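You operate a simulated robot arm through the tools that you are given. There is no shell and no other tool. Be economical: measure what you need, move in short steps, check, and stop when the job is done.

You are at the controls of a simulated robot arm. One attempt, no reset.

TASK
Fetch the black ring beaker and stand it on top of the yellow ring beaker. Put the tall red cap bottle on the carousel table. Take the pouch from the carousel table and leave it on the red-edged table. Take the small flask from the yellow-edged table and put it on the white boat. Any order will do. Set down upright: black ring beaker, tall red cap bottle, small flask.
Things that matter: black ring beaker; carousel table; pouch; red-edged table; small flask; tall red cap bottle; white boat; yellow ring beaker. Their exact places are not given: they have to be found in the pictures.

Only the result counts: the job must be done as asked and must still hold three seconds after the hand-in. Knocking over, shifting, dropping, spilling or breaking anything else fails it. Lids that push on must go on centred and level and be pressed home; caps that screw on are set level and turned clockwise until they are tight.

THE ROBOT
A 7-joint arm with a vacuum gripper on a trunk, on a base that drives. Base frame: it is fixed to the floor where the robot stands at the start and does not move with it; the origin is under the middle of the robot, x ahead of it, y to its left, z up; the surface under the hand at the start is at about z = 90. Readings come in cm, degrees, newtons and seconds.
Its first joint turns from -166.0 to 166.0 degrees. Places, roughly: black ring beaker [50, 25, 100]; carousel table [-30, -150, 90]; pouch [-50, -150, 100]; red-edged table [-140, -60, 90]; small flask [-150, 25, 100]; tall red cap bottle (8x8x20 cm) [80, -90, 100]; white boat (8x8x3 cm) [-20, -130, 90]; yellow ring beaker [50, 25, 100]. Payload 1.06 kg.
Tool frame: the origin (TCP) lies in the middle of the cups' lips, and z points out of the cups. The gripper has 1 cup of 2.4 cm across, covering 2.4 by 2.4 cm (tool x, y); the bellows give 0.8 cm. With the vacuum on, a cup seals on a smooth face that it is pressed against (1 to 4 N); it does not hold porous or soft things. The pull reaches 23 N.
Orientation is that of the tool frame in the base frame, as a unit quaternion [x, y, z, w]. With the cups facing straight down, the tool's x points along the base's -x, its y along +y and its z along -z.

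THE INTERFACE
- The arm moves only by the tool apply_moves. Its argument "commands" is a list of rows, each a list of 3 entries, a list of its own where there are three numbers: the vacuum: 1 switches it on, 0 off, then the shift along the tool's x, y, z in units of 20 mm (1.0 is 20 mm), then the turn, a rotation vector about the tool's x, y, z in units of 8 degrees (1.0 is 8 degrees). In form: [[valve, [tx, ty, tz], [ax, ay, az]], ...]. A call has 1 to 8 rows; each row shifts and turns the commanded pose from where the row before left it, along the tool's axes as they then stand. A call with a number of a shift or a turn outside -1 to 1 is refused whole. Each row takes 0.2 s and may step no farther than 5 cm and 8.6 degrees from the row before; otherwise, or with a gripper value out of range, the whole call is refused. A pose out of reach is approached as far as the arm can. The call stops where the force on the tool passes 40 N (or 10 N more than at its start, if that is more) or the arm is blocked; 0.2 s more then pass. The pull builds up within a second once a cup has sealed. Time passes only in rows, and 0.2 s behind the last, so rows that do not move give it time. The reply holds the time, the measured pose of the TCP, the force on the tool along the base axes and the pull of the vacuum, in the units named above and with some noise, with the torque about the TCP (base axes, N m) and any sound that the robot's microphone picked up.
- Cameras (640 x 400 px; columns grow to the right, rows downward): "scene" is now at [17.68, 20.86, 146.13]; the picture's right is [-0.01, -1.00, 0.00], its down [-0.68, 0.01, -0.73] and it looks along [0.73, -0.01, -0.68] (base axes); focal length 286 px, centre (320, 200). "wrist" rides on the gripper at [7.8, 1.9, -9.6] in the tool frame; the picture's right is [-0.24, 0.97, 0.00], its down [-0.71, -0.17, -0.69] and it looks along [-0.67, -0.16, 0.73] (tool axes); focal length 243 px, centre (320, 200).
- camera(camera): a new picture of that camera. It takes no simulated time.
- drive_base(legs): drives the robot by 1 to 6 legs, each [ahead, left, turn to the left] in cm, cm and degrees, along the robot's own axes; the way and the turn of a leg run together, so that a leg with both is an arc; at most 150 cm and 180 degrees a leg. The arm and the cameras ride along, it lands a little off, and it stops where it bumps. It gives what a move gives.
- pan_tilt(pan, tilt): turns the head with the scene camera to pan (to the left, within 120 degrees either way) and tilt (down, from -29 to 69), counted from straight ahead of the robot. It gives what a move gives.
- point_at(camera, pixels): for up to 12 pixels [column, row] of the newest picture of that camera ("zoom" is the newest enlarged one), the place [x, y, z] in the base frame of the surface seen there, good to about 0.2 cm, but the place of the scene camera against the robot may be out by one fixed shift of up to 2.5 cm in any direction. It takes no simulated time.
- inspect(camera, box): a new picture of the part [left, top, right, bottom] of that camera's present view, enlarged. It takes no simulated time.
- close_job(): hands the job in; it is judged then, once.

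Work in short steps. Measure before you move; look again where a grasp or a placing could have gone wrong, and mend it. You have 110 turns and 90 pictures in all, those below and enlarged ones among them. Switch the vacuum off and draw the arm clear of the work before you hand the job in, unless the task says otherwise; then end with one line.

The tools are called after "Call:" as a command line: name --argument value ..., lists and objects as JSON in quotes. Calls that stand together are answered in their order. apply_moves: Moves the arm, as the interface text tells. Its arguments: {"type":"object","properties":{"commands":{"type":"array"}},"required":["commands"]} The other tools are called the same way: drive_base (legs) drives the base; pan_tilt (pan, tilt) turns the head that bears the scene camera; camera (camera) takes a picture; point_at (camera, pixels) gives the place of the surface under pixels of a picture; inspect (camera, box) takes an enlarged picture of a part of a camera's view; close_job () hands the job in.

At the start:

```text
time: 0.0
position: [55.26, 20.69, 121.1]
orientation: [0.001, 1.0, 0.0, -0.001]
force: [-0.3, -0.3, 0.8]
wrist_torque: [-0.01, 0.01, -0.01]
pull: 0.1
robot x, y, heading: [0.05, -0.15, -0.0]
head pan, tilt: [-0.5, 42.7]
```

scene: 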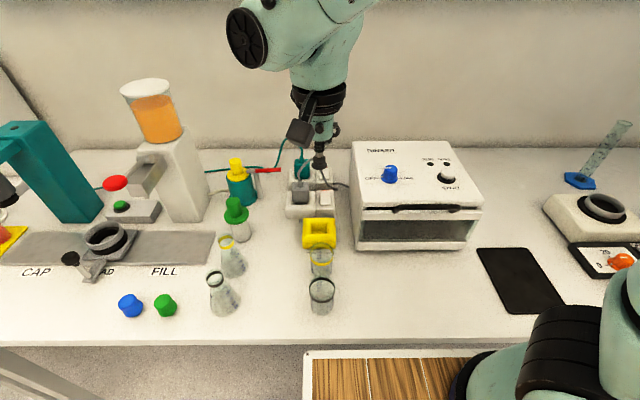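
wrist: 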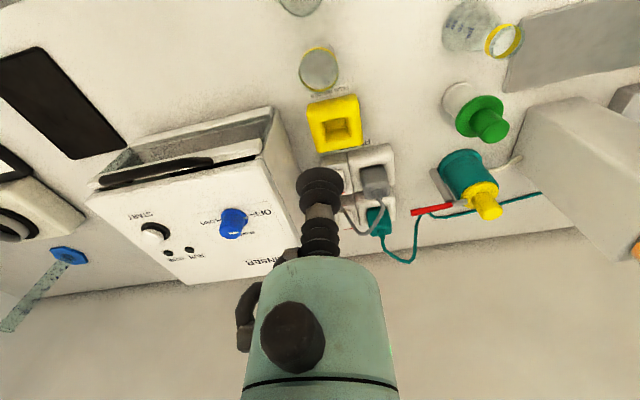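

The picture shows beakers around (320,260) yellow ring and (321,295) black ring, plus flasks at (232,255) and (222,293). I zoom in on these to tell them apart.

Call:
inspect --camera "scene" --box '[190, 200, 370, 330]'

Call:
point_at --camera "scene" --pixels '[[321, 284], [320, 250], [321, 309], [320, 274], [340, 320], [222, 275], [225, 241], [320, 365]]'

```text
3.08 times, centred on (280, 265) of scene
```

zoom: 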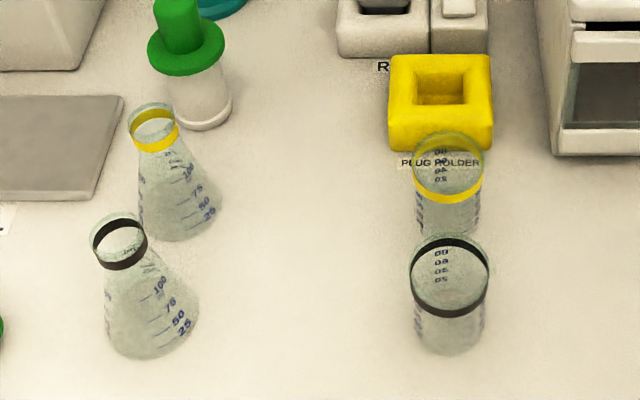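

```text
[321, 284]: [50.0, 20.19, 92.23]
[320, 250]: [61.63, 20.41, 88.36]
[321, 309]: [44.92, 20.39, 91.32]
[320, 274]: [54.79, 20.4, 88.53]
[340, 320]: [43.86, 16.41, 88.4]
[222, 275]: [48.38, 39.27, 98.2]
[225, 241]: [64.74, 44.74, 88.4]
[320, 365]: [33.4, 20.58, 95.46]
```

Zoom shows both beakers clearly: black ring rim spans (410..490, 235..315), yellow (413..483, 133..200). I measure rims and walls, and also from the wrist camera.

Call:
point_at --camera "zoom" --pixels '[[412, 275], [488, 275], [449, 313], [450, 239], [450, 300], [450, 335], [415, 170], [482, 170], [448, 199], [448, 135], [449, 352], [450, 270]]'

Call:
inspect --camera "wrist" --box '[240, 0, 400, 100]'

```text
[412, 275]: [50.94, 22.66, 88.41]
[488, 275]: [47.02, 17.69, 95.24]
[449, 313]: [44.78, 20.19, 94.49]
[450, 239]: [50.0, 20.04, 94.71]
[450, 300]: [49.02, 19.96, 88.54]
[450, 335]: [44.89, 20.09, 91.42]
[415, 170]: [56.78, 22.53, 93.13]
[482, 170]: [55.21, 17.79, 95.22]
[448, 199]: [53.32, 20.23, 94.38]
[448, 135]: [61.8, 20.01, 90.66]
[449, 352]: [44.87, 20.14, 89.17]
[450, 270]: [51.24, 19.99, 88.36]
```

```text
4.00 times, centred on (320, 50) of wrist
```

zoom: 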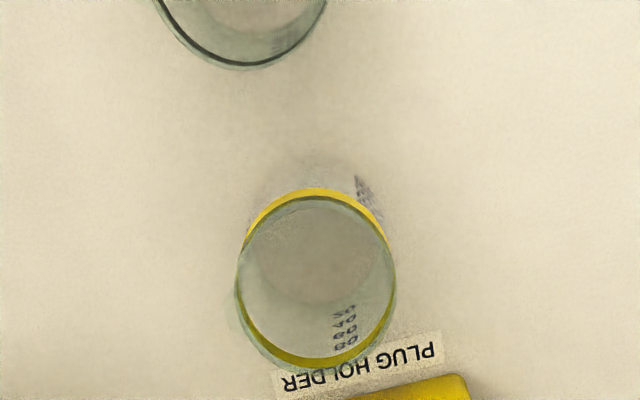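

Beakers are about 5.2 cm wide and 7 cm tall. I calibrate the scene shift by measuring the same features with the wrist camera.

Call:
point_at --camera "zoom" --pixels '[[243, 235], [390, 240], [315, 192], [310, 362], [320, 260], [500, 200], [240, 62], [240, 66], [318, 190], [393, 285], [238, 290]]'

Call:
point_at --camera "scene" --pixels '[[304, 220], [335, 220], [304, 245], [335, 246], [390, 168], [236, 160]]'

Call:
point_at --camera "wrist" --pixels '[[310, 106], [352, 97], [322, 148], [362, 143], [238, 212], [486, 200], [100, 60]]'

```text
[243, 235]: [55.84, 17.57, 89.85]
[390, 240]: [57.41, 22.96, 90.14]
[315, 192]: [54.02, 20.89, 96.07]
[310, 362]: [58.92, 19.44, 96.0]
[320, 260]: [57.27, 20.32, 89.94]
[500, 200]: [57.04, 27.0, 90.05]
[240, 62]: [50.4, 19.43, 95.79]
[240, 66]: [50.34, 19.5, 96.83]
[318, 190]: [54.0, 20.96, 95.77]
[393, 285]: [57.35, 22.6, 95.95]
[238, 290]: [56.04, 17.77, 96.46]
```

```text
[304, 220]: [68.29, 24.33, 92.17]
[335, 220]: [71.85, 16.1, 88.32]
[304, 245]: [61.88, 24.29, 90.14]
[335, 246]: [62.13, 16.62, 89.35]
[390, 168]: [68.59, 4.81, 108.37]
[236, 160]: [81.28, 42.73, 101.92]
```

```text
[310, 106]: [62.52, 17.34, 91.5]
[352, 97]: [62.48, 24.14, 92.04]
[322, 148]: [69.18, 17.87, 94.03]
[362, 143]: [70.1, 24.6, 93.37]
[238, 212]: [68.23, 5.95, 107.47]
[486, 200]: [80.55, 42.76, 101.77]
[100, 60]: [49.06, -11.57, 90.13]
```

Wrist readings give a scene shift of about (+0.6, +0.1, +1.6). I check the shape of the gripper to see whether it fits inside a beaker.

Call:
inspect --camera "scene" --box '[260, 70, 380, 180]'

Call:
inspect --camera "wrist" --box '[220, 150, 420, 275]'

```text
3.64 times, centred on (320, 125) of scene
```

zoom: 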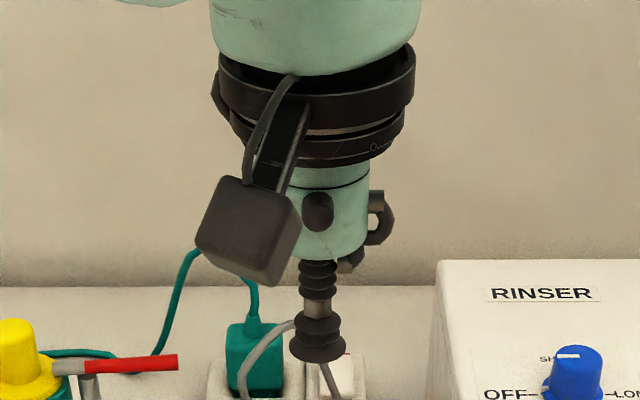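

```text
3.20 times, centred on (320, 212) of wrist
```

zoom: 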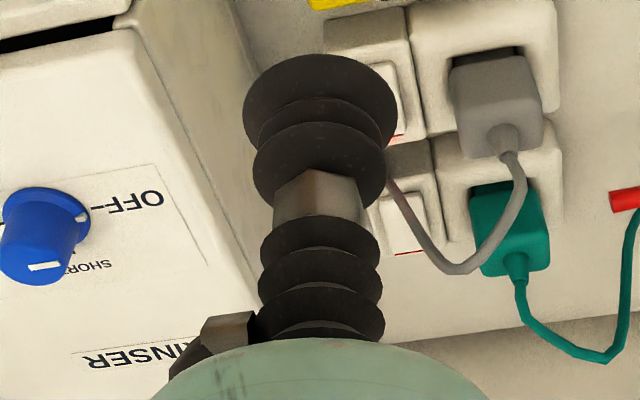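

The bellows stem is about 6 cm long and narrower than the beaker, so I plan to grip the black beaker on its inner floor. I first move over the black beaker at height and measure with the wrist camera.

Call:
apply_moves --commands '[[0, [0.9, -0.06, 0], [0, 0, 0]], [0, [0.9, -0.06, 0], [0, 0, 0]], [0, [0.9, -0.06, 0], [0, 0, 0]], [0, [0.93, -0.06, 0], [0, 0, 0]]]'

Call:
inspect --camera "wrist" --box '[240, 20, 400, 120]'

```text
time: 1.0
position: [48.0, 20.08, 120.98]
orientation: [0.0, 1.0, 0.001, 0.0]
force: [0.5, 0.3, -0.1]
wrist_torque: [0.03, 0.02, -0.02]
pull: 0.1
robot x, y, heading: [-0.02, -0.02, 0.1]
head pan, tilt: [-0.5, 42.7]
```

```text
4.00 times, centred on (320, 70) of wrist
```

zoom: 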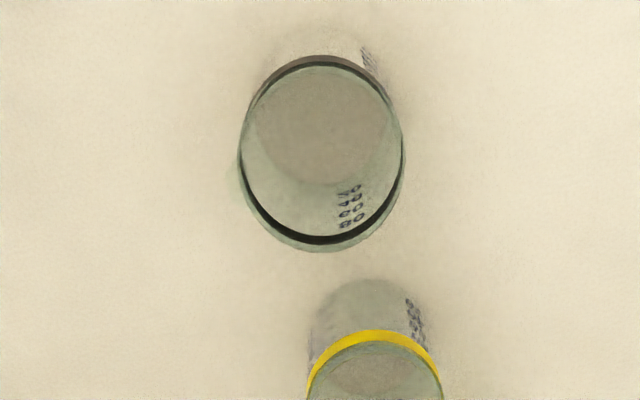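

The black ring rim spans (242..404, 57..245) in the zoom. I measure rim points and the inner floor.

Call:
point_at --camera "zoom" --pixels '[[311, 61], [331, 240], [330, 244], [244, 150], [402, 160], [250, 115], [396, 115], [264, 205], [385, 205], [320, 140], [372, 335], [320, 358]]'

```text
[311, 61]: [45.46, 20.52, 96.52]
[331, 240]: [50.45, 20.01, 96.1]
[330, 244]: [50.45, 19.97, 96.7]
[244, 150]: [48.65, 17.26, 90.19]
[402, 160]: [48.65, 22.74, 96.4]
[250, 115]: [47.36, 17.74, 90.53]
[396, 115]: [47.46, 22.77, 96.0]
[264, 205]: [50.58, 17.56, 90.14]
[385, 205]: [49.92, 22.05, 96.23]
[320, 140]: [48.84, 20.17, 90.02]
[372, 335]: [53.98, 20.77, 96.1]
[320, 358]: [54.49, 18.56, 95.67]
```

Beaker centre is about (48.0, 20.25), rim z about 96.4. I descend to just above the rim and look.

Call:
apply_moves --commands '[[0, [0, 0.09, 1], [0, 0, 0]], [0, [0, 0, 1], [0, 0, 0]], [0, [0, 0, 1], [0, 0, 0]], [0, [0, 0, 1], [0, 0, 0]], [0, [0, 0, 1], [0, 0, 0]], [0, [0, 0, 1], [0, 0, 0]], [0, [0, 0, 1], [0, 0, 0]], [0, [0, 0, 1], [0, 0, 0]]]'

Call:
apply_moves --commands '[[0, [0, 0, 1], [0, 0, 0]], [0, [0, 0, 1], [0, 0, 0]], [0, [0, 0, 1], [0, 0, 0]], [0, [0, 0, 0], [0, 0, 0]]]'

Call:
camera --camera "wrist"

Call:
inspect --camera "scene" --box '[260, 200, 380, 320]'

```text
time: 2.8
position: [47.98, 20.43, 105.16]
orientation: [0.0, 1.0, 0.0, -0.001]
force: [0.1, 0.0, 0.6]
wrist_torque: [0.0, -0.01, 0.01]
pull: 0.1
robot x, y, heading: [0.16, -0.13, -0.1]
head pan, tilt: [-0.5, 42.7]
```

```text
time: 3.8
position: [47.98, 20.26, 99.12]
orientation: [-0.001, 1.0, 0.0, 0.0]
force: [0.3, 0.1, 0.2]
wrist_torque: [-0.01, -0.03, -0.02]
pull: 0.1
robot x, y, heading: [-0.24, -0.18, 0.1]
head pan, tilt: [-0.5, 42.7]
```

```text
82 pictures are left
```

wrist: 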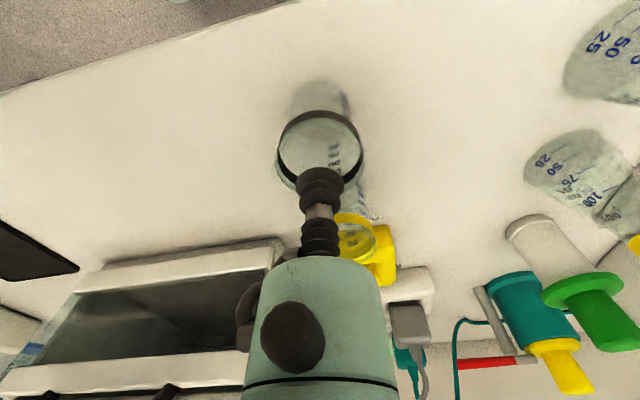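

```text
3.33 times, centred on (320, 260) of scene
```

zoom: 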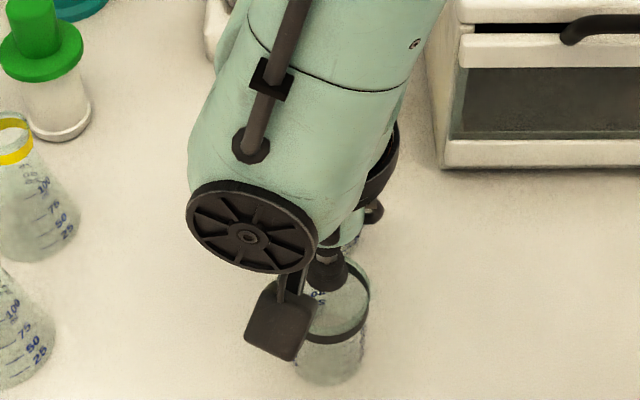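

Alignment looks consistent. I descend into the beaker step by step, watching the force.

Call:
apply_moves --commands '[[0, [0, 0, 0.8], [0, 0, 0]], [0, [0, 0, 0.8], [0, 0, 0]], [0, [0, 0, 0.8], [0, 0, 0]], [0, [0, 0, 0.8], [0, 0, 0]], [0, [0, 0, 0], [0, 0, 0]]]'

Call:
camera --camera "wrist"

```text
time: 4.5
position: [47.87, 20.57, 96.19]
orientation: [0.0, 1.0, 0.003, 0.003]
force: [-5.3, -5.3, 39.5]
wrist_torque: [0.12, -0.13, 0.0]
pull: 0.1
robot x, y, heading: [-0.01, -0.08, -0.1]
head pan, tilt: [-0.5, 42.7]
stopped in row 3: the force on the tool passed its limit at 78 N (the readings are from after the stop); the commanded pose is now the measured one
```

```text
80 pictures are left
```

wrist: 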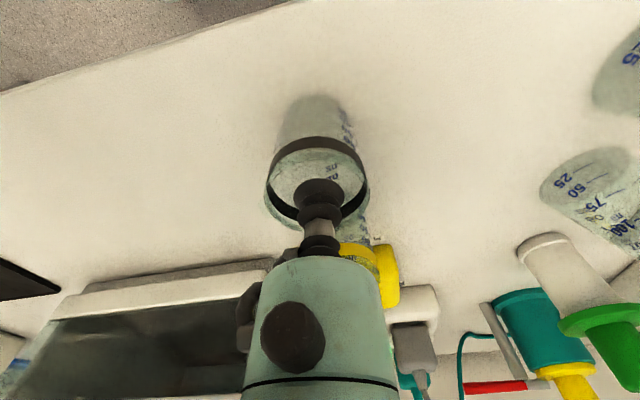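

The tool met 78 N at z = 96.2, which is rim height, even though the cup appears inside the ring. I back off 0.5 cm, let it settle and look closely at the beaker.

Call:
apply_moves --commands '[[0, [0, 0, -0.3], [0, 0, 0]], [0, [0, 0, -0.3], [0, 0, 0]], [0, [0, 0, 0], [0, 0, 0]]]'

Call:
inspect --camera "wrist" --box '[240, 80, 400, 260]'

Call:
inspect --camera "scene" --box '[270, 230, 370, 320]'

```text
time: 5.2
position: [48.12, 20.49, 97.21]
orientation: [0.0, 1.0, 0.003, 0.001]
force: [0.6, -0.3, 0.7]
wrist_torque: [-0.02, -0.02, 0.01]
pull: 0.1
robot x, y, heading: [-0.1, -0.21, -0.2]
head pan, tilt: [-0.5, 42.7]
```

```text
2.22 times, centred on (320, 170) of wrist
```

zoom: 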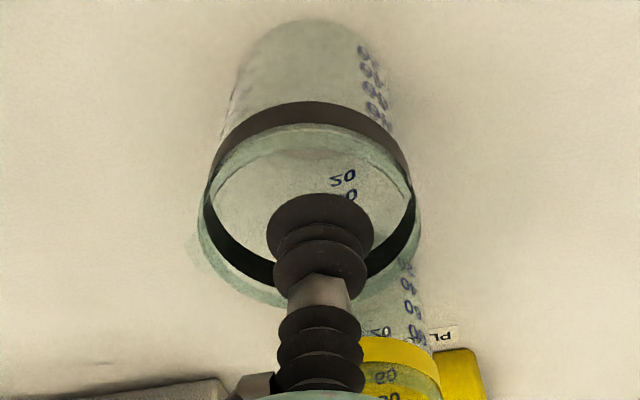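

```text
4.44 times, centred on (320, 275) of scene
```

zoom: 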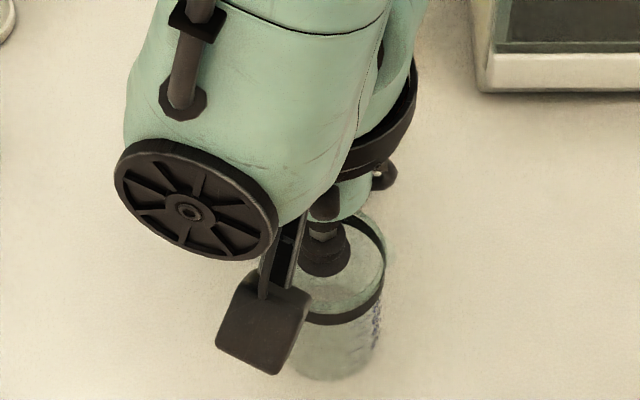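

The cup is well inside the ring, so the glass seems to be solid at rim level. I press gently there with the vacuum on to see if it seals.

Call:
apply_moves --commands '[[1, [0, -0.1, 0.2], [0, 0, 0]], [1, [0, 0, 0.12], [0, 0, 0]], [1, [0, 0, 0], [0, 0, 0]]]'

```text
time: 6.0
position: [48.09, 20.33, 96.66]
orientation: [0.001, 1.0, 0.003, 0.002]
force: [2.2, 5.4, 15.3]
wrist_torque: [0.01, 0.02, 0.02]
pull: 22.9
robot x, y, heading: [-0.03, 0.25, 0.1]
head pan, tilt: [-0.5, 42.7]
```

It sealed with a pull of 22.9 N. I lift the beaker by about 10 cm and check.

Call:
apply_moves --commands '[[1, [0, 0, -0.3], [0, 0, 0]], [1, [0, 0, -0.7], [0, 0, 0]], [1, [0, 0, -0.8], [0, 0, 0]], [1, [0, 0, -0.8], [0, 0, 0]], [1, [0, 0, -0.8], [0, 0, 0]], [1, [0, 0, -0.8], [0, 0, 0]], [1, [0, 0, -0.8], [0, 0, 0]], [1, [0, 0, 0], [0, 0, 0]]]'

Call:
camera --camera "wrist"

Call:
camera --camera "scene"

```text
time: 7.8
position: [48.11, 20.25, 106.61]
orientation: [0.0, 1.0, 0.004, 0.003]
force: [0.2, 1.2, -0.7]
wrist_torque: [-0.01, -0.01, 0.0]
pull: 22.9
robot x, y, heading: [-0.07, -0.09, -0.2]
head pan, tilt: [-0.5, 42.7]
```

```text
77 pictures are left
```

wrist: 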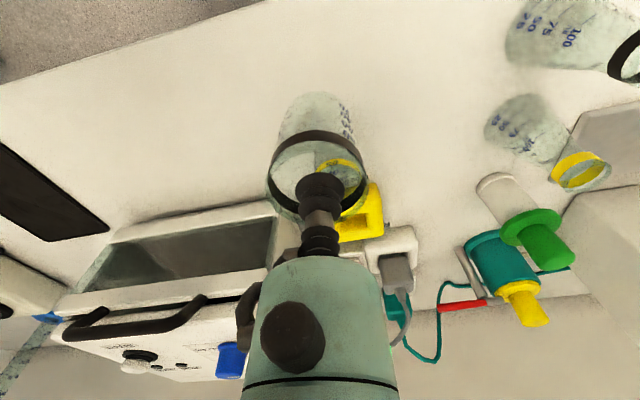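

```text
76 pictures are left
```

scene: 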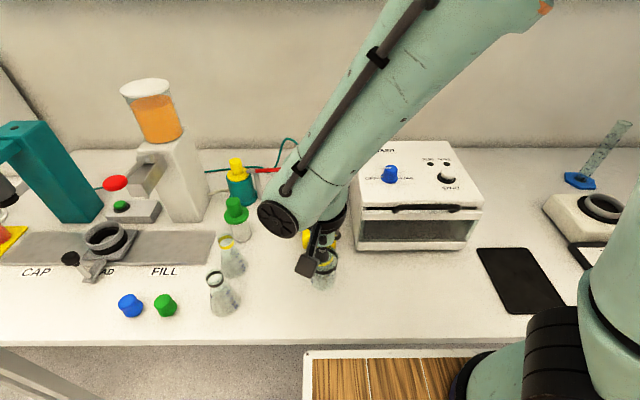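

The beaker is held. I measure its rim relative to the tool.

Call:
inspect --camera "wrist" --box '[240, 90, 400, 230]'

```text
2.86 times, centred on (320, 160) of wrist
```

zoom: 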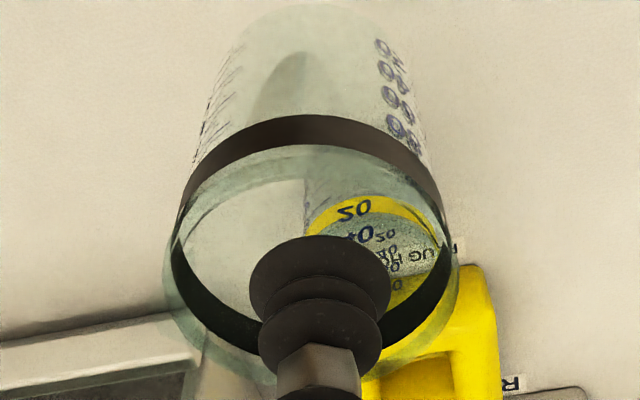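

Call:
point_at --camera "zoom" --pixels '[[310, 150], [168, 280], [456, 275], [185, 220], [440, 215], [250, 378], [410, 360], [200, 340], [447, 320], [320, 245], [370, 225]]'

```text
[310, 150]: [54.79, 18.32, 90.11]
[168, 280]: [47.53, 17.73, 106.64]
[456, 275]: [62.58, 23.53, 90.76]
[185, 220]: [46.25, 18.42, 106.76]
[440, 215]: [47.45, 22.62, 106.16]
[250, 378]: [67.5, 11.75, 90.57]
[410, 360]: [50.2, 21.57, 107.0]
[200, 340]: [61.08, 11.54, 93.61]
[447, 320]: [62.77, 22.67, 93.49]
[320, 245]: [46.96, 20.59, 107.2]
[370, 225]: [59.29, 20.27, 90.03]
```

The beaker is centred on the cup within 0.1 cm. I carry it 8.4 cm ahead over the yellow ring beaker at (56.5, 20.2).

Call:
apply_moves --commands '[[1, [-0.7, 0, 0], [0, 0, 0]], [1, [-0.7, 0, 0], [0, 0, 0]], [1, [-0.7, 0, 0], [0, 0, 0]], [1, [-0.7, 0, 0], [0, 0, 0]], [1, [-0.7, 0, 0], [0, 0, 0]], [1, [-0.7, 0, 0], [0, 0, 0]], [1, [0, 0, 0], [0, 0, 0]], [1, [0, 0, 0], [0, 0, 0]]]'

Call:
inspect --camera "wrist" --box '[240, 70, 400, 230]'

Call:
inspect --camera "scene" --box '[270, 190, 370, 290]'

```text
time: 9.7
position: [56.45, 20.23, 106.54]
orientation: [0.0, 1.0, 0.002, 0.002]
force: [0.4, 0.7, 0.8]
wrist_torque: [0.01, 0.04, -0.01]
pull: 23.0
robot x, y, heading: [-0.28, -0.23, -0.0]
head pan, tilt: [-0.5, 42.7]
```

```text
2.50 times, centred on (320, 150) of wrist
```

zoom: 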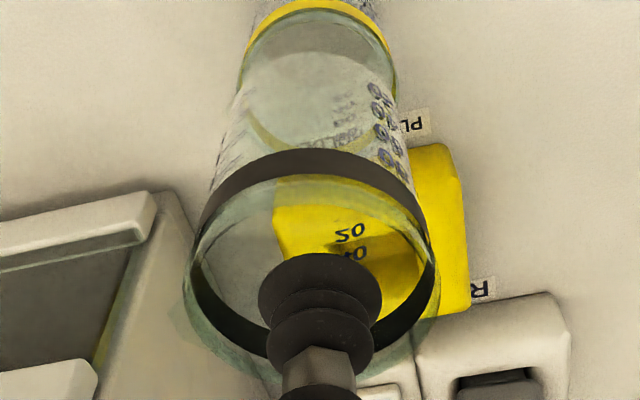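

```text
4.00 times, centred on (320, 240) of scene
```

zoom: 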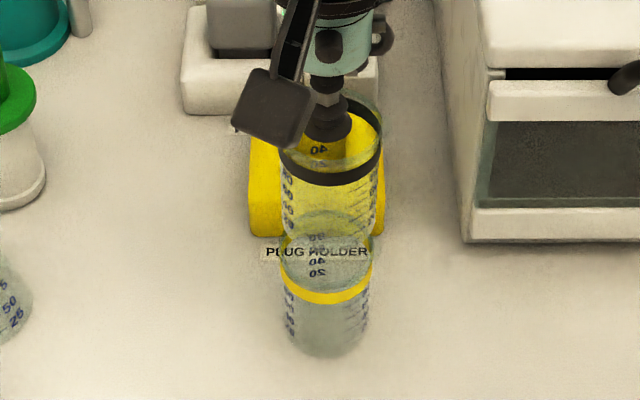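

Alignment looks good (black columns 281–382, yellow 283–372 in zoom). I lower by 3.2 cm, then in small steps until contact.

Call:
apply_moves --commands '[[1, [0, 0, 0.5], [0, 0, 0]], [1, [0, 0, 0.5], [0, 0, 0]], [1, [0, 0, 0.4], [0, 0, 0]], [1, [0, 0, 0.2], [0, 0, 0]], [1, [0, 0, 0], [0, 0, 0]], [1, [0, 0, 0], [0, 0, 0]]]'

Call:
inspect --camera "scene" --box '[270, 200, 370, 290]'

```text
time: 11.1
position: [56.52, 20.36, 103.51]
orientation: [0.0, 1.0, 0.002, 0.002]
force: [0.9, 0.5, 16.9]
wrist_torque: [0.01, 0.0, 0.0]
pull: 23.1
robot x, y, heading: [0.61, 0.15, 0.0]
head pan, tilt: [-0.5, 42.7]
```

```text
4.44 times, centred on (320, 245) of scene
```

zoom: 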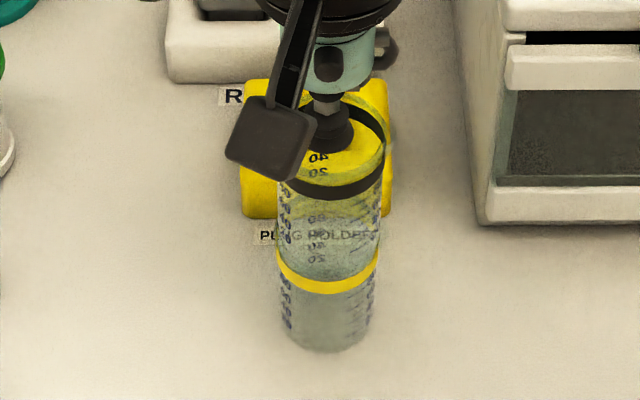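

Contact with 17 N, and the black beaker sits flush on the yellow one. I release, wait and lift straight up.

Call:
apply_moves --commands '[[1, [0, 0, -0.1], [0, 0, 0]], [0, [0, 0, 0], [0, 0, 0]], [0, [0, 0, 0], [0, 0, 0]], [0, [0, 0, 0], [0, 0, 0]], [0, [0, 0, 0], [0, 0, 0]], [0, [0, 0, -0.1], [0, 0, 0]], [0, [0, 0, -0.3], [0, 0, 0]]]'

Call:
apply_moves --commands '[[0, [0, 0, -1], [0, 0, 0]], [0, [0, 0, -1], [0, 0, 0]], [0, [0, 0, -1], [0, 0, 0]], [0, [0, 0, -1], [0, 0, 0]], [0, [0, 0, -1], [0, 0, 0]], [0, [0, 0, -1], [0, 0, 0]], [0, [0, 0, -1], [0, 0, 0]], [0, [0, 0, -1], [0, 0, 0]]]'

Call:
pan_tilt --pan -60 --tilt 35

Call:
camera --camera "scene"

Call:
inspect --camera "wrist" --box '[240, 0, 400, 160]'

```text
time: 12.7
position: [56.48, 20.28, 104.56]
orientation: [0.0, 1.0, 0.002, 0.001]
force: [-0.4, -0.5, -0.5]
wrist_torque: [0.0, 0.0, 0.01]
pull: 0.1
robot x, y, heading: [-0.03, -0.12, 0.0]
head pan, tilt: [-0.5, 42.7]
```

```text
time: 14.4
position: [56.26, 20.27, 120.74]
orientation: [0.0, 1.0, 0.002, 0.002]
force: [0.6, -0.5, 0.1]
wrist_torque: [-0.01, 0.02, 0.0]
pull: 0.0
robot x, y, heading: [-0.02, -0.02, -0.2]
head pan, tilt: [-0.5, 42.7]
```

```text
time: 15.7
position: [56.19, 20.22, 120.75]
orientation: [0.001, 1.0, 0.002, 0.002]
force: [0.6, -0.1, -0.2]
wrist_torque: [0.0, 0.02, -0.02]
pull: 0.1
robot x, y, heading: [0.36, 0.16, -0.0]
head pan, tilt: [-60.0, 35.0]
```

```text
71 pictures are left
```

scene: 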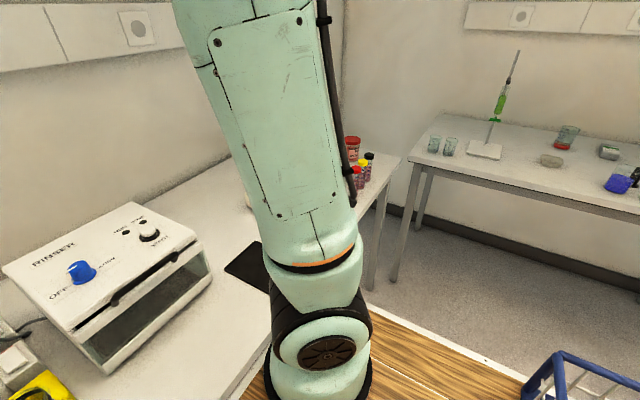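

```text
2.50 times, centred on (320, 80) of wrist
```

zoom: 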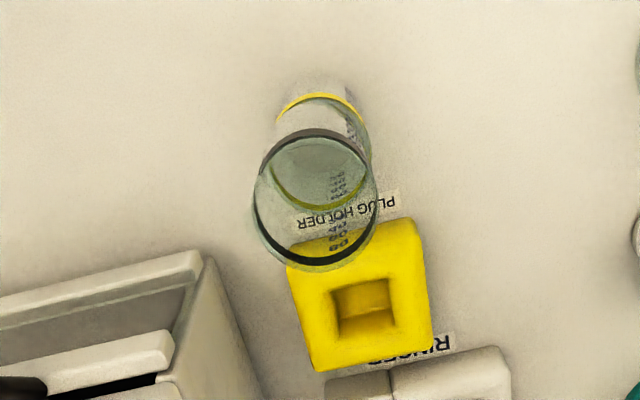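

The stack stands well. Now I look round the room: right, right-back and left-back.

Call:
pan_tilt --pan -105 --tilt 30

Call:
camera --camera "scene"

Call:
pan_tilt --pan 115 --tilt 30

Call:
camera --camera "scene"

```text
time: 16.9
position: [56.22, 20.13, 120.78]
orientation: [0.001, 1.0, 0.003, 0.002]
force: [0.2, 0.4, -0.3]
wrist_torque: [-0.01, 0.04, 0.03]
pull: 0.1
robot x, y, heading: [-0.12, 0.11, 0.1]
head pan, tilt: [-105.0, 30.0]
```

```text
69 pictures are left
```

scene: 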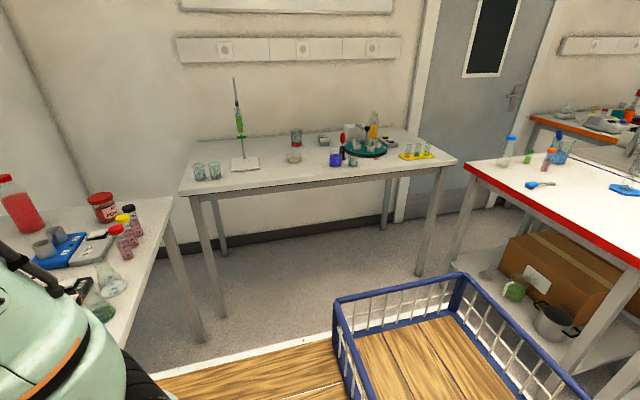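

```text
time: 20.0
position: [56.25, 20.15, 120.77]
orientation: [0.0, 1.0, 0.002, 0.001]
force: [0.2, -0.5, -0.7]
wrist_torque: [0.0, 0.01, -0.03]
pull: 0.1
robot x, y, heading: [-0.04, 0.48, 0.0]
head pan, tilt: [115.0, 30.0]
```

```text
68 pictures are left
```

scene: 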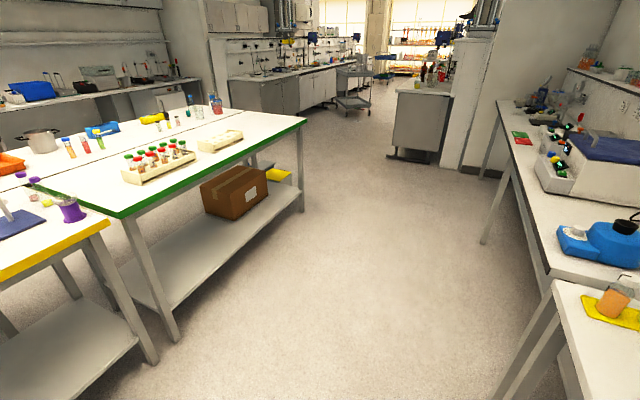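

I see the bench's right end with a tall red-capped bottle at (20,205) (from the -105° view), the carousel table in the middle, and the red-edged table right. I return to that view and zoom on each.

Call:
pan_tilt --pan -105 --tilt 30

Call:
inspect --camera "scene" --box '[180, 80, 460, 220]'

Call:
point_at --camera "zoom" --pixels '[[260, 175], [355, 170], [415, 130], [425, 155], [385, 185], [540, 165], [320, 140], [60, 215], [20, 250], [590, 190], [60, 160], [450, 120]]'

Call:
inspect --camera "scene" --box '[0, 150, 200, 330]'

Call:
point_at --camera "zoom" --pixels '[[30, 90], [60, 200], [20, 140], [200, 200], [330, 150], [540, 160], [330, 290], [480, 200], [400, 220], [20, 85], [400, 600], [350, 400]]'

```text
time: 23.2
position: [56.23, 20.19, 120.76]
orientation: [0.0, 1.0, 0.003, 0.002]
force: [-0.4, 0.7, -0.8]
wrist_torque: [0.03, 0.0, -0.01]
pull: 0.1
robot x, y, heading: [0.3, -0.4, -0.0]
head pan, tilt: [-105.0, 30.0]
```

```text
2.29 times, centred on (320, 150) of scene
```

zoom: 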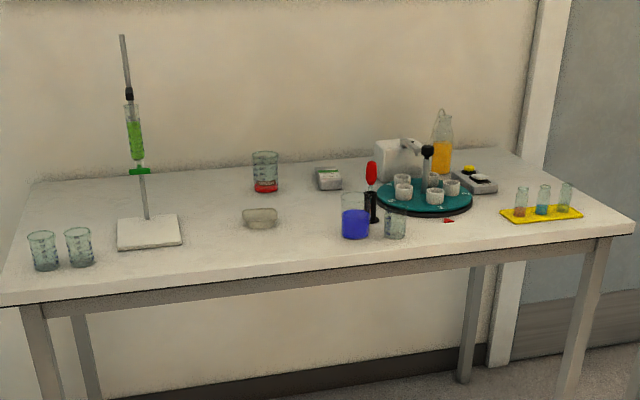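

```text
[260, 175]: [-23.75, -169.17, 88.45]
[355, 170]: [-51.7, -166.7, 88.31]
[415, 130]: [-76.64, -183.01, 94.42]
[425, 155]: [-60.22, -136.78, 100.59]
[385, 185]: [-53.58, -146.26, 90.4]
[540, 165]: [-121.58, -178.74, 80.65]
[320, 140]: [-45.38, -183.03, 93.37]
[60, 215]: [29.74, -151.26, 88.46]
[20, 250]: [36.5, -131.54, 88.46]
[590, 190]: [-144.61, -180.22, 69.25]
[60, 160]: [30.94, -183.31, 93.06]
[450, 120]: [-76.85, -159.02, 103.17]
```

```text
2.22 times, centred on (100, 240) of scene
```

zoom: 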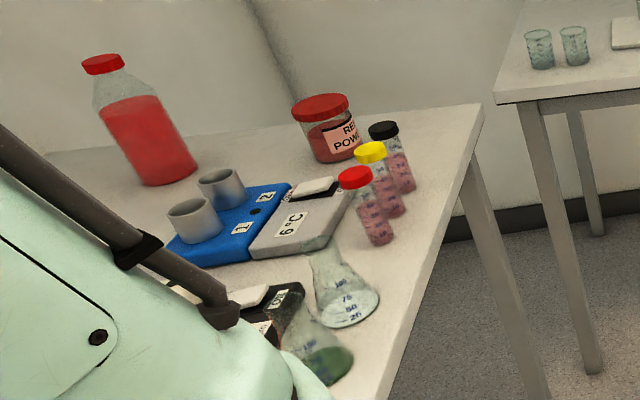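

```text
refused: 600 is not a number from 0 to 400
```

The tall red cap bottle is the red one at zoom (130,120). I measure it, the neighbours, and the tray/basket beside the robot to understand clearance.

Call:
point_at --camera "zoom" --pixels '[[103, 62], [85, 66], [122, 64], [150, 140], [165, 184], [220, 180], [320, 105], [355, 175], [480, 110], [400, 330], [250, 195], [30, 150]]'

Call:
point_at --camera "scene" --pixels '[[450, 340], [335, 300], [460, 275], [270, 370], [335, 345], [470, 165], [520, 190], [185, 192], [445, 165], [560, 220], [390, 135], [240, 390]]'

```text
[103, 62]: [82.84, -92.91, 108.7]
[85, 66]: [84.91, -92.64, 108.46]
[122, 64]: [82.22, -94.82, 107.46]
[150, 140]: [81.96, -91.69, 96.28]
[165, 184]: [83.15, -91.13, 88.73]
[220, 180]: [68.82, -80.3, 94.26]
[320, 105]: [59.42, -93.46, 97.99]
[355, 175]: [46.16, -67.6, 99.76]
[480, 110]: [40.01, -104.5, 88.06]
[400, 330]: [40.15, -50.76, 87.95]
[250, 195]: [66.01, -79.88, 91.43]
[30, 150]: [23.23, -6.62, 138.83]
```

```text
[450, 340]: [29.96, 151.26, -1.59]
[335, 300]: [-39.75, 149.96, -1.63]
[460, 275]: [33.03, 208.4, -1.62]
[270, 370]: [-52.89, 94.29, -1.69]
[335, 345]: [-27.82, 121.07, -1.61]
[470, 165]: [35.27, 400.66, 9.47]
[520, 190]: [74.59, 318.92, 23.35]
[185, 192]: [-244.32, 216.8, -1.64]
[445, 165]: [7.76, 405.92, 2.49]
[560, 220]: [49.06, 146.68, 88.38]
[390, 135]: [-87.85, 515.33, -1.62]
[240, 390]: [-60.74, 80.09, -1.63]
```

Floor reads -1.6, so the z shift of +1.6 is confirmed. I take the present right view to measure the tray and tables.

Call:
camera --camera "scene"

Call:
point_at --camera "scene" --pixels '[[450, 340], [335, 300], [460, 275], [270, 370], [335, 345], [470, 165], [520, 190], [185, 192], [445, 165], [560, 220], [390, 135], [630, 260]]'

```text
65 pictures are left
```

scene: 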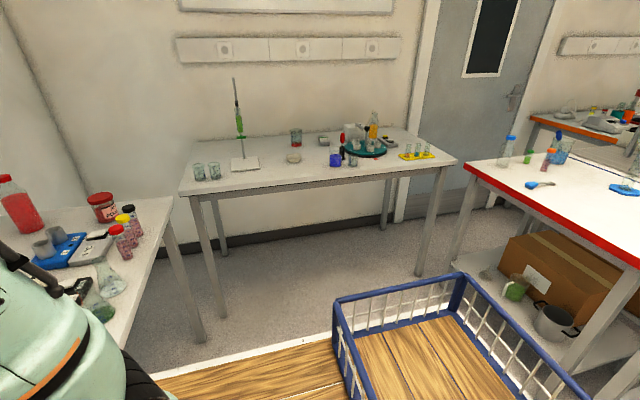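

```text
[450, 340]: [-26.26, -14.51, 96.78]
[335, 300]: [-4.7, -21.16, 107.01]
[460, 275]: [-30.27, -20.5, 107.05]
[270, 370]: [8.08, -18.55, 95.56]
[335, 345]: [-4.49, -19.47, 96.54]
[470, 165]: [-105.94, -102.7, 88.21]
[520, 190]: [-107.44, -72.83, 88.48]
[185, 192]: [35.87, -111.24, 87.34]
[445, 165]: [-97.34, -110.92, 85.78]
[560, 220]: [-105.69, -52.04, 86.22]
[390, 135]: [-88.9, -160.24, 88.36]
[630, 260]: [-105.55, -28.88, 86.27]
```

Geometry: bench front edge x≈40, carousel table front edge y≈-111, red-edged table near edge x≈-106; the robot carries a deck of about ±22 cm. I raise the arm and drive 65 cm to the right for the tall red cap bottle at about (84,-93.6).

Call:
apply_moves --commands '[[0, [0, 0, -1], [0, 0, 0]], [0, [0, 0, -1], [0, 0, 0]], [0, [0, 0, -1], [0, 0, 0]], [0, [0, 0, -1], [0, 0, 0]], [0, [0, 0, -1], [0, 0, 0]], [0, [0, 0, -1], [0, 0, 0]], [0, [0, 0, -1], [0, 0, 0]]]'

Call:
drive_base --legs '[[0, -65, 0]]'

Call:
pan_tilt --pan -25 --tilt 40

Call:
camera --camera "scene"

Call:
camera --camera "wrist"

```text
time: 24.8
position: [56.21, 20.11, 134.74]
orientation: [0.0, 1.0, 0.002, 0.002]
force: [0.2, -1.1, -0.1]
wrist_torque: [0.06, -0.01, 0.0]
pull: 0.1
robot x, y, heading: [-0.06, 0.0, -0.3]
head pan, tilt: [-105.0, 30.0]
```

```text
time: 28.4
position: [56.26, -45.08, 134.67]
orientation: [-0.003, 1.0, 0.003, 0.002]
force: [-0.5, 0.3, -0.5]
wrist_torque: [-0.02, -0.01, 0.0]
pull: 0.0
robot x, y, heading: [0.33, -65.69, 0.4]
head pan, tilt: [-105.0, 30.0]
```

```text
time: 30.0
position: [56.3, -45.12, 134.73]
orientation: [-0.003, 1.0, 0.004, 0.002]
force: [-0.1, -0.1, 1.0]
wrist_torque: [0.0, 0.01, 0.0]
pull: 0.0
robot x, y, heading: [0.36, -65.46, 0.4]
head pan, tilt: [-25.0, 40.0]
```

```text
64 pictures are left
```

scene: 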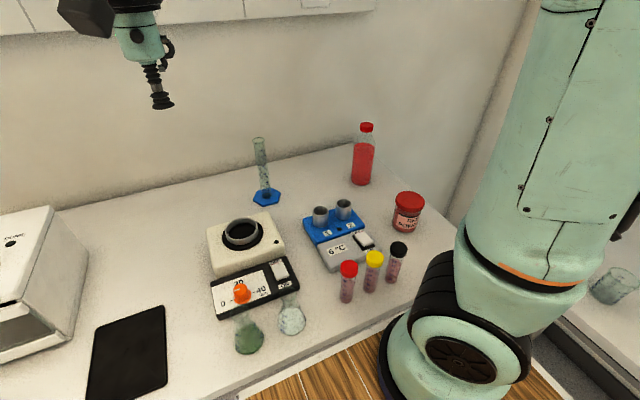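

```text
63 pictures are left
```

wrist: 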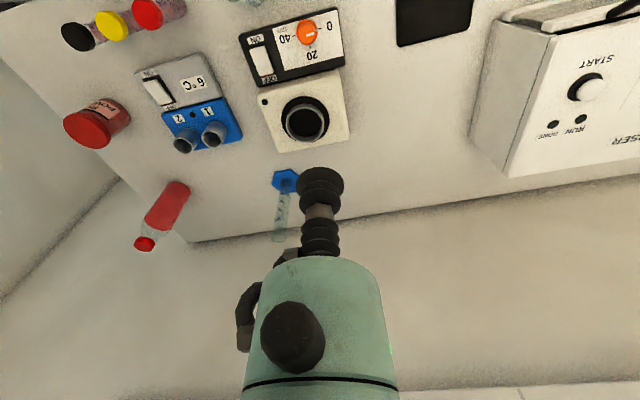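

The bottle cap is at wrist (146,244) and scene (367,128). I measure both.

Call:
inspect --camera "wrist" --box '[110, 170, 210, 260]'

Call:
point_at --camera "wrist" --pixels '[[146, 244], [137, 243], [154, 243], [146, 238], [146, 248], [172, 205], [104, 127], [285, 178]]'

Call:
point_at --camera "scene" --pixels '[[367, 126], [361, 127], [373, 127], [367, 123], [367, 131], [362, 165], [362, 184], [257, 140]]'

```text
4.44 times, centred on (160, 215) of wrist
```

zoom: 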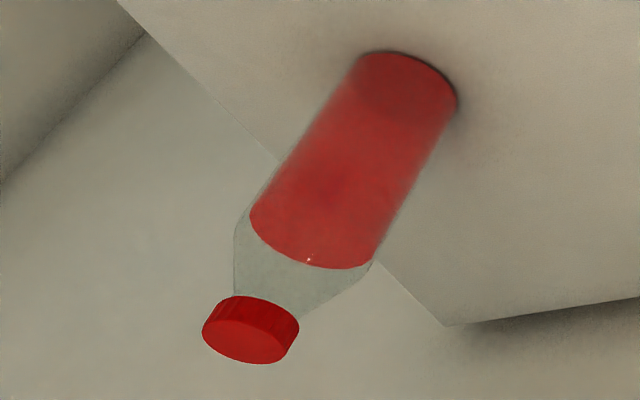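

```text
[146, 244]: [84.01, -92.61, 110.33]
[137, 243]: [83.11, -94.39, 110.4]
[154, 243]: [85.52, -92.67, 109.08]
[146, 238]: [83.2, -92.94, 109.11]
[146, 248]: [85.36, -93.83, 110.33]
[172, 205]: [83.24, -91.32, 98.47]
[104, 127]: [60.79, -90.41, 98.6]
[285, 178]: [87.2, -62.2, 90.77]
```

```text
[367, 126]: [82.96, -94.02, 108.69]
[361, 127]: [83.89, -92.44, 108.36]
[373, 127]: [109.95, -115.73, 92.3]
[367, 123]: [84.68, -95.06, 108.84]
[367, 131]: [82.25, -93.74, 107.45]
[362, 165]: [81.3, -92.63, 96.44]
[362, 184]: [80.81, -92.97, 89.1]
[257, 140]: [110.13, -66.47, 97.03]
```

Call:
point_at --camera "zoom" --pixels '[[246, 340], [206, 328], [290, 345], [250, 360], [245, 322], [405, 58], [452, 108]]'

```text
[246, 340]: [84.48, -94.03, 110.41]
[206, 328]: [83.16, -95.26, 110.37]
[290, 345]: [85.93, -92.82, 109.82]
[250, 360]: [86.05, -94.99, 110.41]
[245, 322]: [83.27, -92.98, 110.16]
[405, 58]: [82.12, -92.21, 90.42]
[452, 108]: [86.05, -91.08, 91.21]
```

Cap top centre is (84.5,-94.0,110.4). I move there at height in three calls.

Call:
apply_moves --commands '[[0, [-0.58, -1, 0], [0, 0, 0]], [0, [-0.58, -1, 0], [0, 0, 0]], [0, [-0.58, -1, 0], [0, 0, 0]], [0, [-0.58, -1, 0], [0, 0, 0]], [0, [-0.58, -1, 0], [0, 0, 0]], [0, [-0.58, -1, 0], [0, 0, 0]], [0, [-0.58, -1, 0], [0, 0, 0]], [0, [-0.58, -1, 0], [0, 0, 0]]]'

Call:
apply_moves --commands '[[0, [-0.58, -1, 0], [0, 0, 0]], [0, [-0.58, -1, 0], [0, 0, 0]], [0, [-0.58, -1, 0], [0, 0, 0]], [0, [-0.58, -1, 0], [0, 0, 0]], [0, [-0.58, -1, 0], [0, 0, 0]], [0, [-0.58, -1, 0], [0, 0, 0]], [0, [-0.58, -1, 0], [0, 0, 0]], [0, [-0.58, -1, 0], [0, 0, 0]]]'

Call:
apply_moves --commands '[[0, [-0.58, -1, 0.6], [0, 0, 0]], [0, [-0.58, -1, 0.6], [0, 0, 0]], [0, [-0.58, -1, 0.6], [0, 0, 0]], [0, [-0.58, -1, 0.6], [0, 0, 0]], [0, [-0.58, -1, 0.6], [0, 0, 0]], [0, [-0.58, -1, 0.6], [0, 0, 0]], [0, [-0.58, -1, 0.6], [0, 0, 0]], [0, [0, 0, 0], [0, 0, 0]]]'

Call:
camera --camera "wrist"

```text
time: 31.8
position: [65.68, -61.17, 134.67]
orientation: [-0.005, 1.0, 0.001, 0.002]
force: [0.9, 0.0, 0.3]
wrist_torque: [-0.04, 0.0, 0.0]
pull: 0.1
robot x, y, heading: [0.48, -66.12, 0.4]
head pan, tilt: [-25.0, 40.0]
```

```text
time: 33.6
position: [75.09, -77.13, 134.68]
orientation: [-0.003, 1.0, 0.003, 0.001]
force: [-0.6, 1.1, -0.6]
wrist_torque: [-0.02, -0.06, 0.02]
pull: 0.1
robot x, y, heading: [0.23, -65.53, 0.6]
head pan, tilt: [-25.0, 40.0]
```

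```text
time: 35.4
position: [83.32, -91.07, 126.14]
orientation: [-0.004, 1.0, 0.003, 0.002]
force: [0.0, -0.3, 0.0]
wrist_torque: [-0.01, -0.01, -0.01]
pull: 0.1
robot x, y, heading: [0.17, -65.7, 0.3]
head pan, tilt: [-25.0, 40.0]
```

```text
61 pictures are left
```

wrist: 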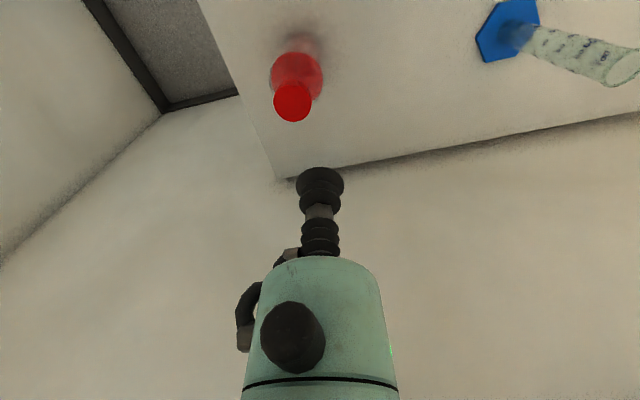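

The cap is at wrist (292,101). I measure its edges at this closer range.

Call:
point_at --camera "wrist" --pixels '[[292, 101], [276, 101], [309, 101], [292, 86], [292, 118]]'

```text
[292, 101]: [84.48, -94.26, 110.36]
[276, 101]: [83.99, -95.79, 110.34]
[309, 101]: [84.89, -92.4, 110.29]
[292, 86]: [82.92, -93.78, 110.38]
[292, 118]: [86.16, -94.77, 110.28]
```

Cap centre (84.5,-94.2,110.35). I align and descend to about 1 cm above it.

Call:
apply_moves --commands '[[0, [-0.3, -0.78, 0.5], [0, 0, 0]], [0, [-0.3, -0.77, 1], [0, 0, 0]], [0, [0, 0, 1], [0, 0, 0]], [0, [0, 0, 1], [0, 0, 0]], [0, [0, 0, 1], [0, 0, 0]], [0, [0, 0, 1], [0, 0, 0]], [0, [0, 0, 1], [0, 0, 0]], [0, [0, 0, 0.3], [0, 0, 0]]]'

Call:
inspect --camera "wrist" --box '[240, 80, 400, 260]'

```text
time: 37.2
position: [84.63, -93.89, 112.39]
orientation: [-0.004, 1.0, 0.002, 0.002]
force: [0.0, -0.2, 0.2]
wrist_torque: [0.03, 0.0, 0.02]
pull: 0.1
robot x, y, heading: [0.22, -66.29, 0.5]
head pan, tilt: [-25.0, 40.0]
```

```text
2.22 times, centred on (320, 170) of wrist
```

zoom: 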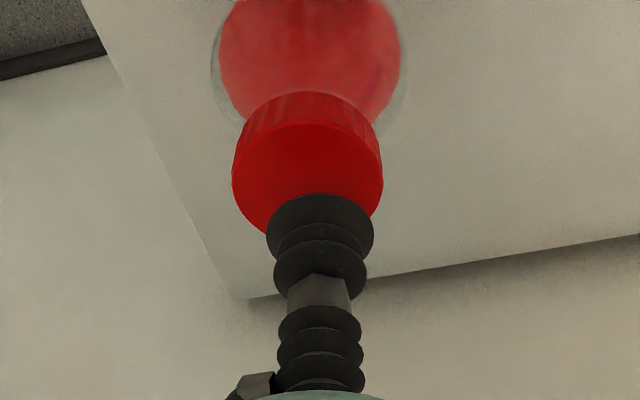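

The cap centre (307) is slightly left of the cup (320), so I shift 0.3 cm in -y, then press gently with the vacuum on.

Call:
apply_moves --commands '[[0, [0.03, -0.15, 0.4], [0, 0, 0]], [1, [0, 0, 0.4], [0, 0, 0]], [1, [0, 0, 0.12], [0, 0, 0]], [1, [0, 0, 0.1], [0, 0, 0]], [1, [0, 0, 0], [0, 0, 0]], [1, [0, 0, 0], [0, 0, 0]]]'

```text
time: 38.6
position: [84.61, -94.29, 110.28]
orientation: [-0.004, 1.0, 0.002, 0.002]
force: [0.4, -0.8, -3.9]
wrist_torque: [0.02, -0.02, 0.01]
pull: 22.8
robot x, y, heading: [0.4, -66.01, 0.0]
head pan, tilt: [-25.0, 40.0]
```

Sealed on the cap (pull 22.8). I lift the bottle 22 cm, then retract toward the robot.

Call:
apply_moves --commands '[[1, [0, 0, -0.4], [0, 0, 0]], [1, [0, 0, -0.8], [0, 0, 0]], [1, [0, 0, -1], [0, 0, 0]], [1, [0, 0, -1], [0, 0, 0]], [1, [0, 0, -1], [0, 0, 0]], [1, [0, 0, -1], [0, 0, 0]], [1, [0, 0, -1], [0, 0, 0]], [1, [0, 0, -1], [0, 0, 0]]]'

Call:
apply_moves --commands '[[1, [0, 0, -1], [0, 0, 0]], [1, [0, 0, -1], [0, 0, 0]], [1, [0, 0, -1], [0, 0, 0]], [1, [0, 0, -1], [0, 0, 0]], [1, [0.5, 0.3, 0], [0, 0, 0]], [1, [0.8, 0.5, 0], [0, 0, 0]], [1, [1, 0.57, 0], [0, 0, 0]], [1, [1, 0.57, 0], [0, 0, 0]]]'

Call:
apply_moves --commands '[[1, [1, 0.57, 0], [0, 0, 0]], [1, [1, 0.57, 0], [0, 0, 0]], [1, [1, 0.57, 0], [0, 0, 0]], [1, [1, 0.57, 0], [0, 0, 0]], [1, [1, 0.57, 0], [0, 0, 0]], [1, [1, 0.57, 0], [0, 0, 0]], [1, [1, 0.57, 0], [0, 0, 0]], [1, [0.5, 0.57, 0], [0, 0, 0]]]'

Call:
camera --camera "scene"

```text
time: 40.4
position: [84.51, -94.21, 124.88]
orientation: [-0.003, 1.0, 0.003, 0.001]
force: [-0.4, -1.3, -4.7]
wrist_torque: [0.02, 0.03, 0.0]
pull: 22.9
robot x, y, heading: [0.07, -65.89, 0.4]
head pan, tilt: [-25.0, 40.0]
```

```text
time: 42.2
position: [77.53, -90.54, 132.91]
orientation: [-0.003, 1.0, 0.003, 0.001]
force: [0.6, -0.3, -5.5]
wrist_torque: [-0.04, 0.04, -0.02]
pull: 22.9
robot x, y, heading: [-0.09, -65.91, 0.3]
head pan, tilt: [-25.0, 40.0]
```

```text
time: 44.0
position: [62.69, -81.49, 132.87]
orientation: [-0.003, 1.0, 0.002, 0.002]
force: [0.2, -1.6, -4.9]
wrist_torque: [0.01, 0.01, 0.0]
pull: 22.8
robot x, y, heading: [0.03, -65.72, 0.5]
head pan, tilt: [-25.0, 40.0]
```

```text
59 pictures are left
```

scene: 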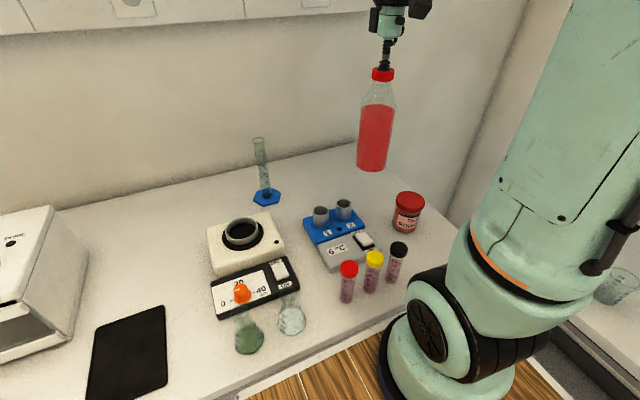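

The bottle hangs upright from the cap. I back away from the bench, turn 90° right to face the carousel table, and look.

Call:
drive_base --legs '[[-30, 8, 0], [0, 0, -90]]'

Call:
pan_tilt --pan 0 --tilt 40

Call:
camera --camera "scene"

Call:
camera --camera "wrist"

```text
time: 49.9
position: [-46.44, -120.22, 133.02]
orientation: [0.71, 0.704, 0.001, 0.003]
force: [0.1, -0.3, -5.3]
wrist_torque: [0.03, 0.01, -0.01]
pull: 23.2
robot x, y, heading: [-29.91, -58.26, -90.5]
head pan, tilt: [-25.0, 40.0]
```

```text
time: 50.8
position: [-46.58, -120.13, 132.93]
orientation: [0.71, 0.704, 0.001, 0.004]
force: [0.6, -0.4, -5.0]
wrist_torque: [0.03, -0.02, 0.03]
pull: 23.8
robot x, y, heading: [-29.68, -57.65, -90.3]
head pan, tilt: [0.0, 40.0]
```

```text
58 pictures are left
```

scene: 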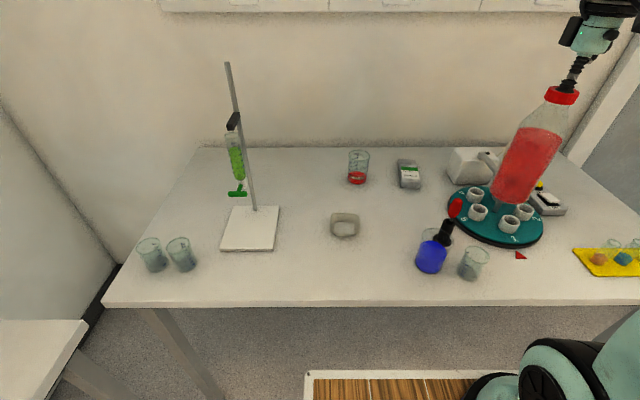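

```text
57 pictures are left
```

wrist: 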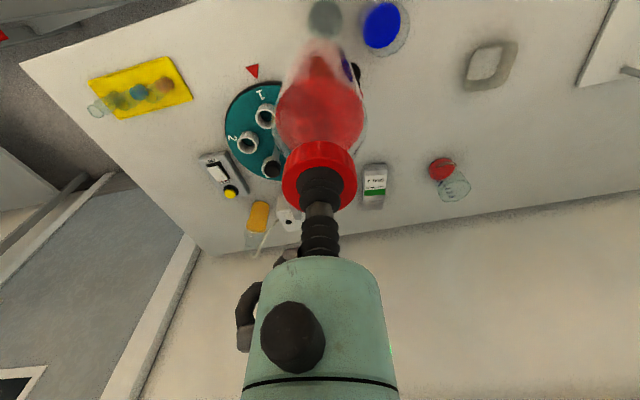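

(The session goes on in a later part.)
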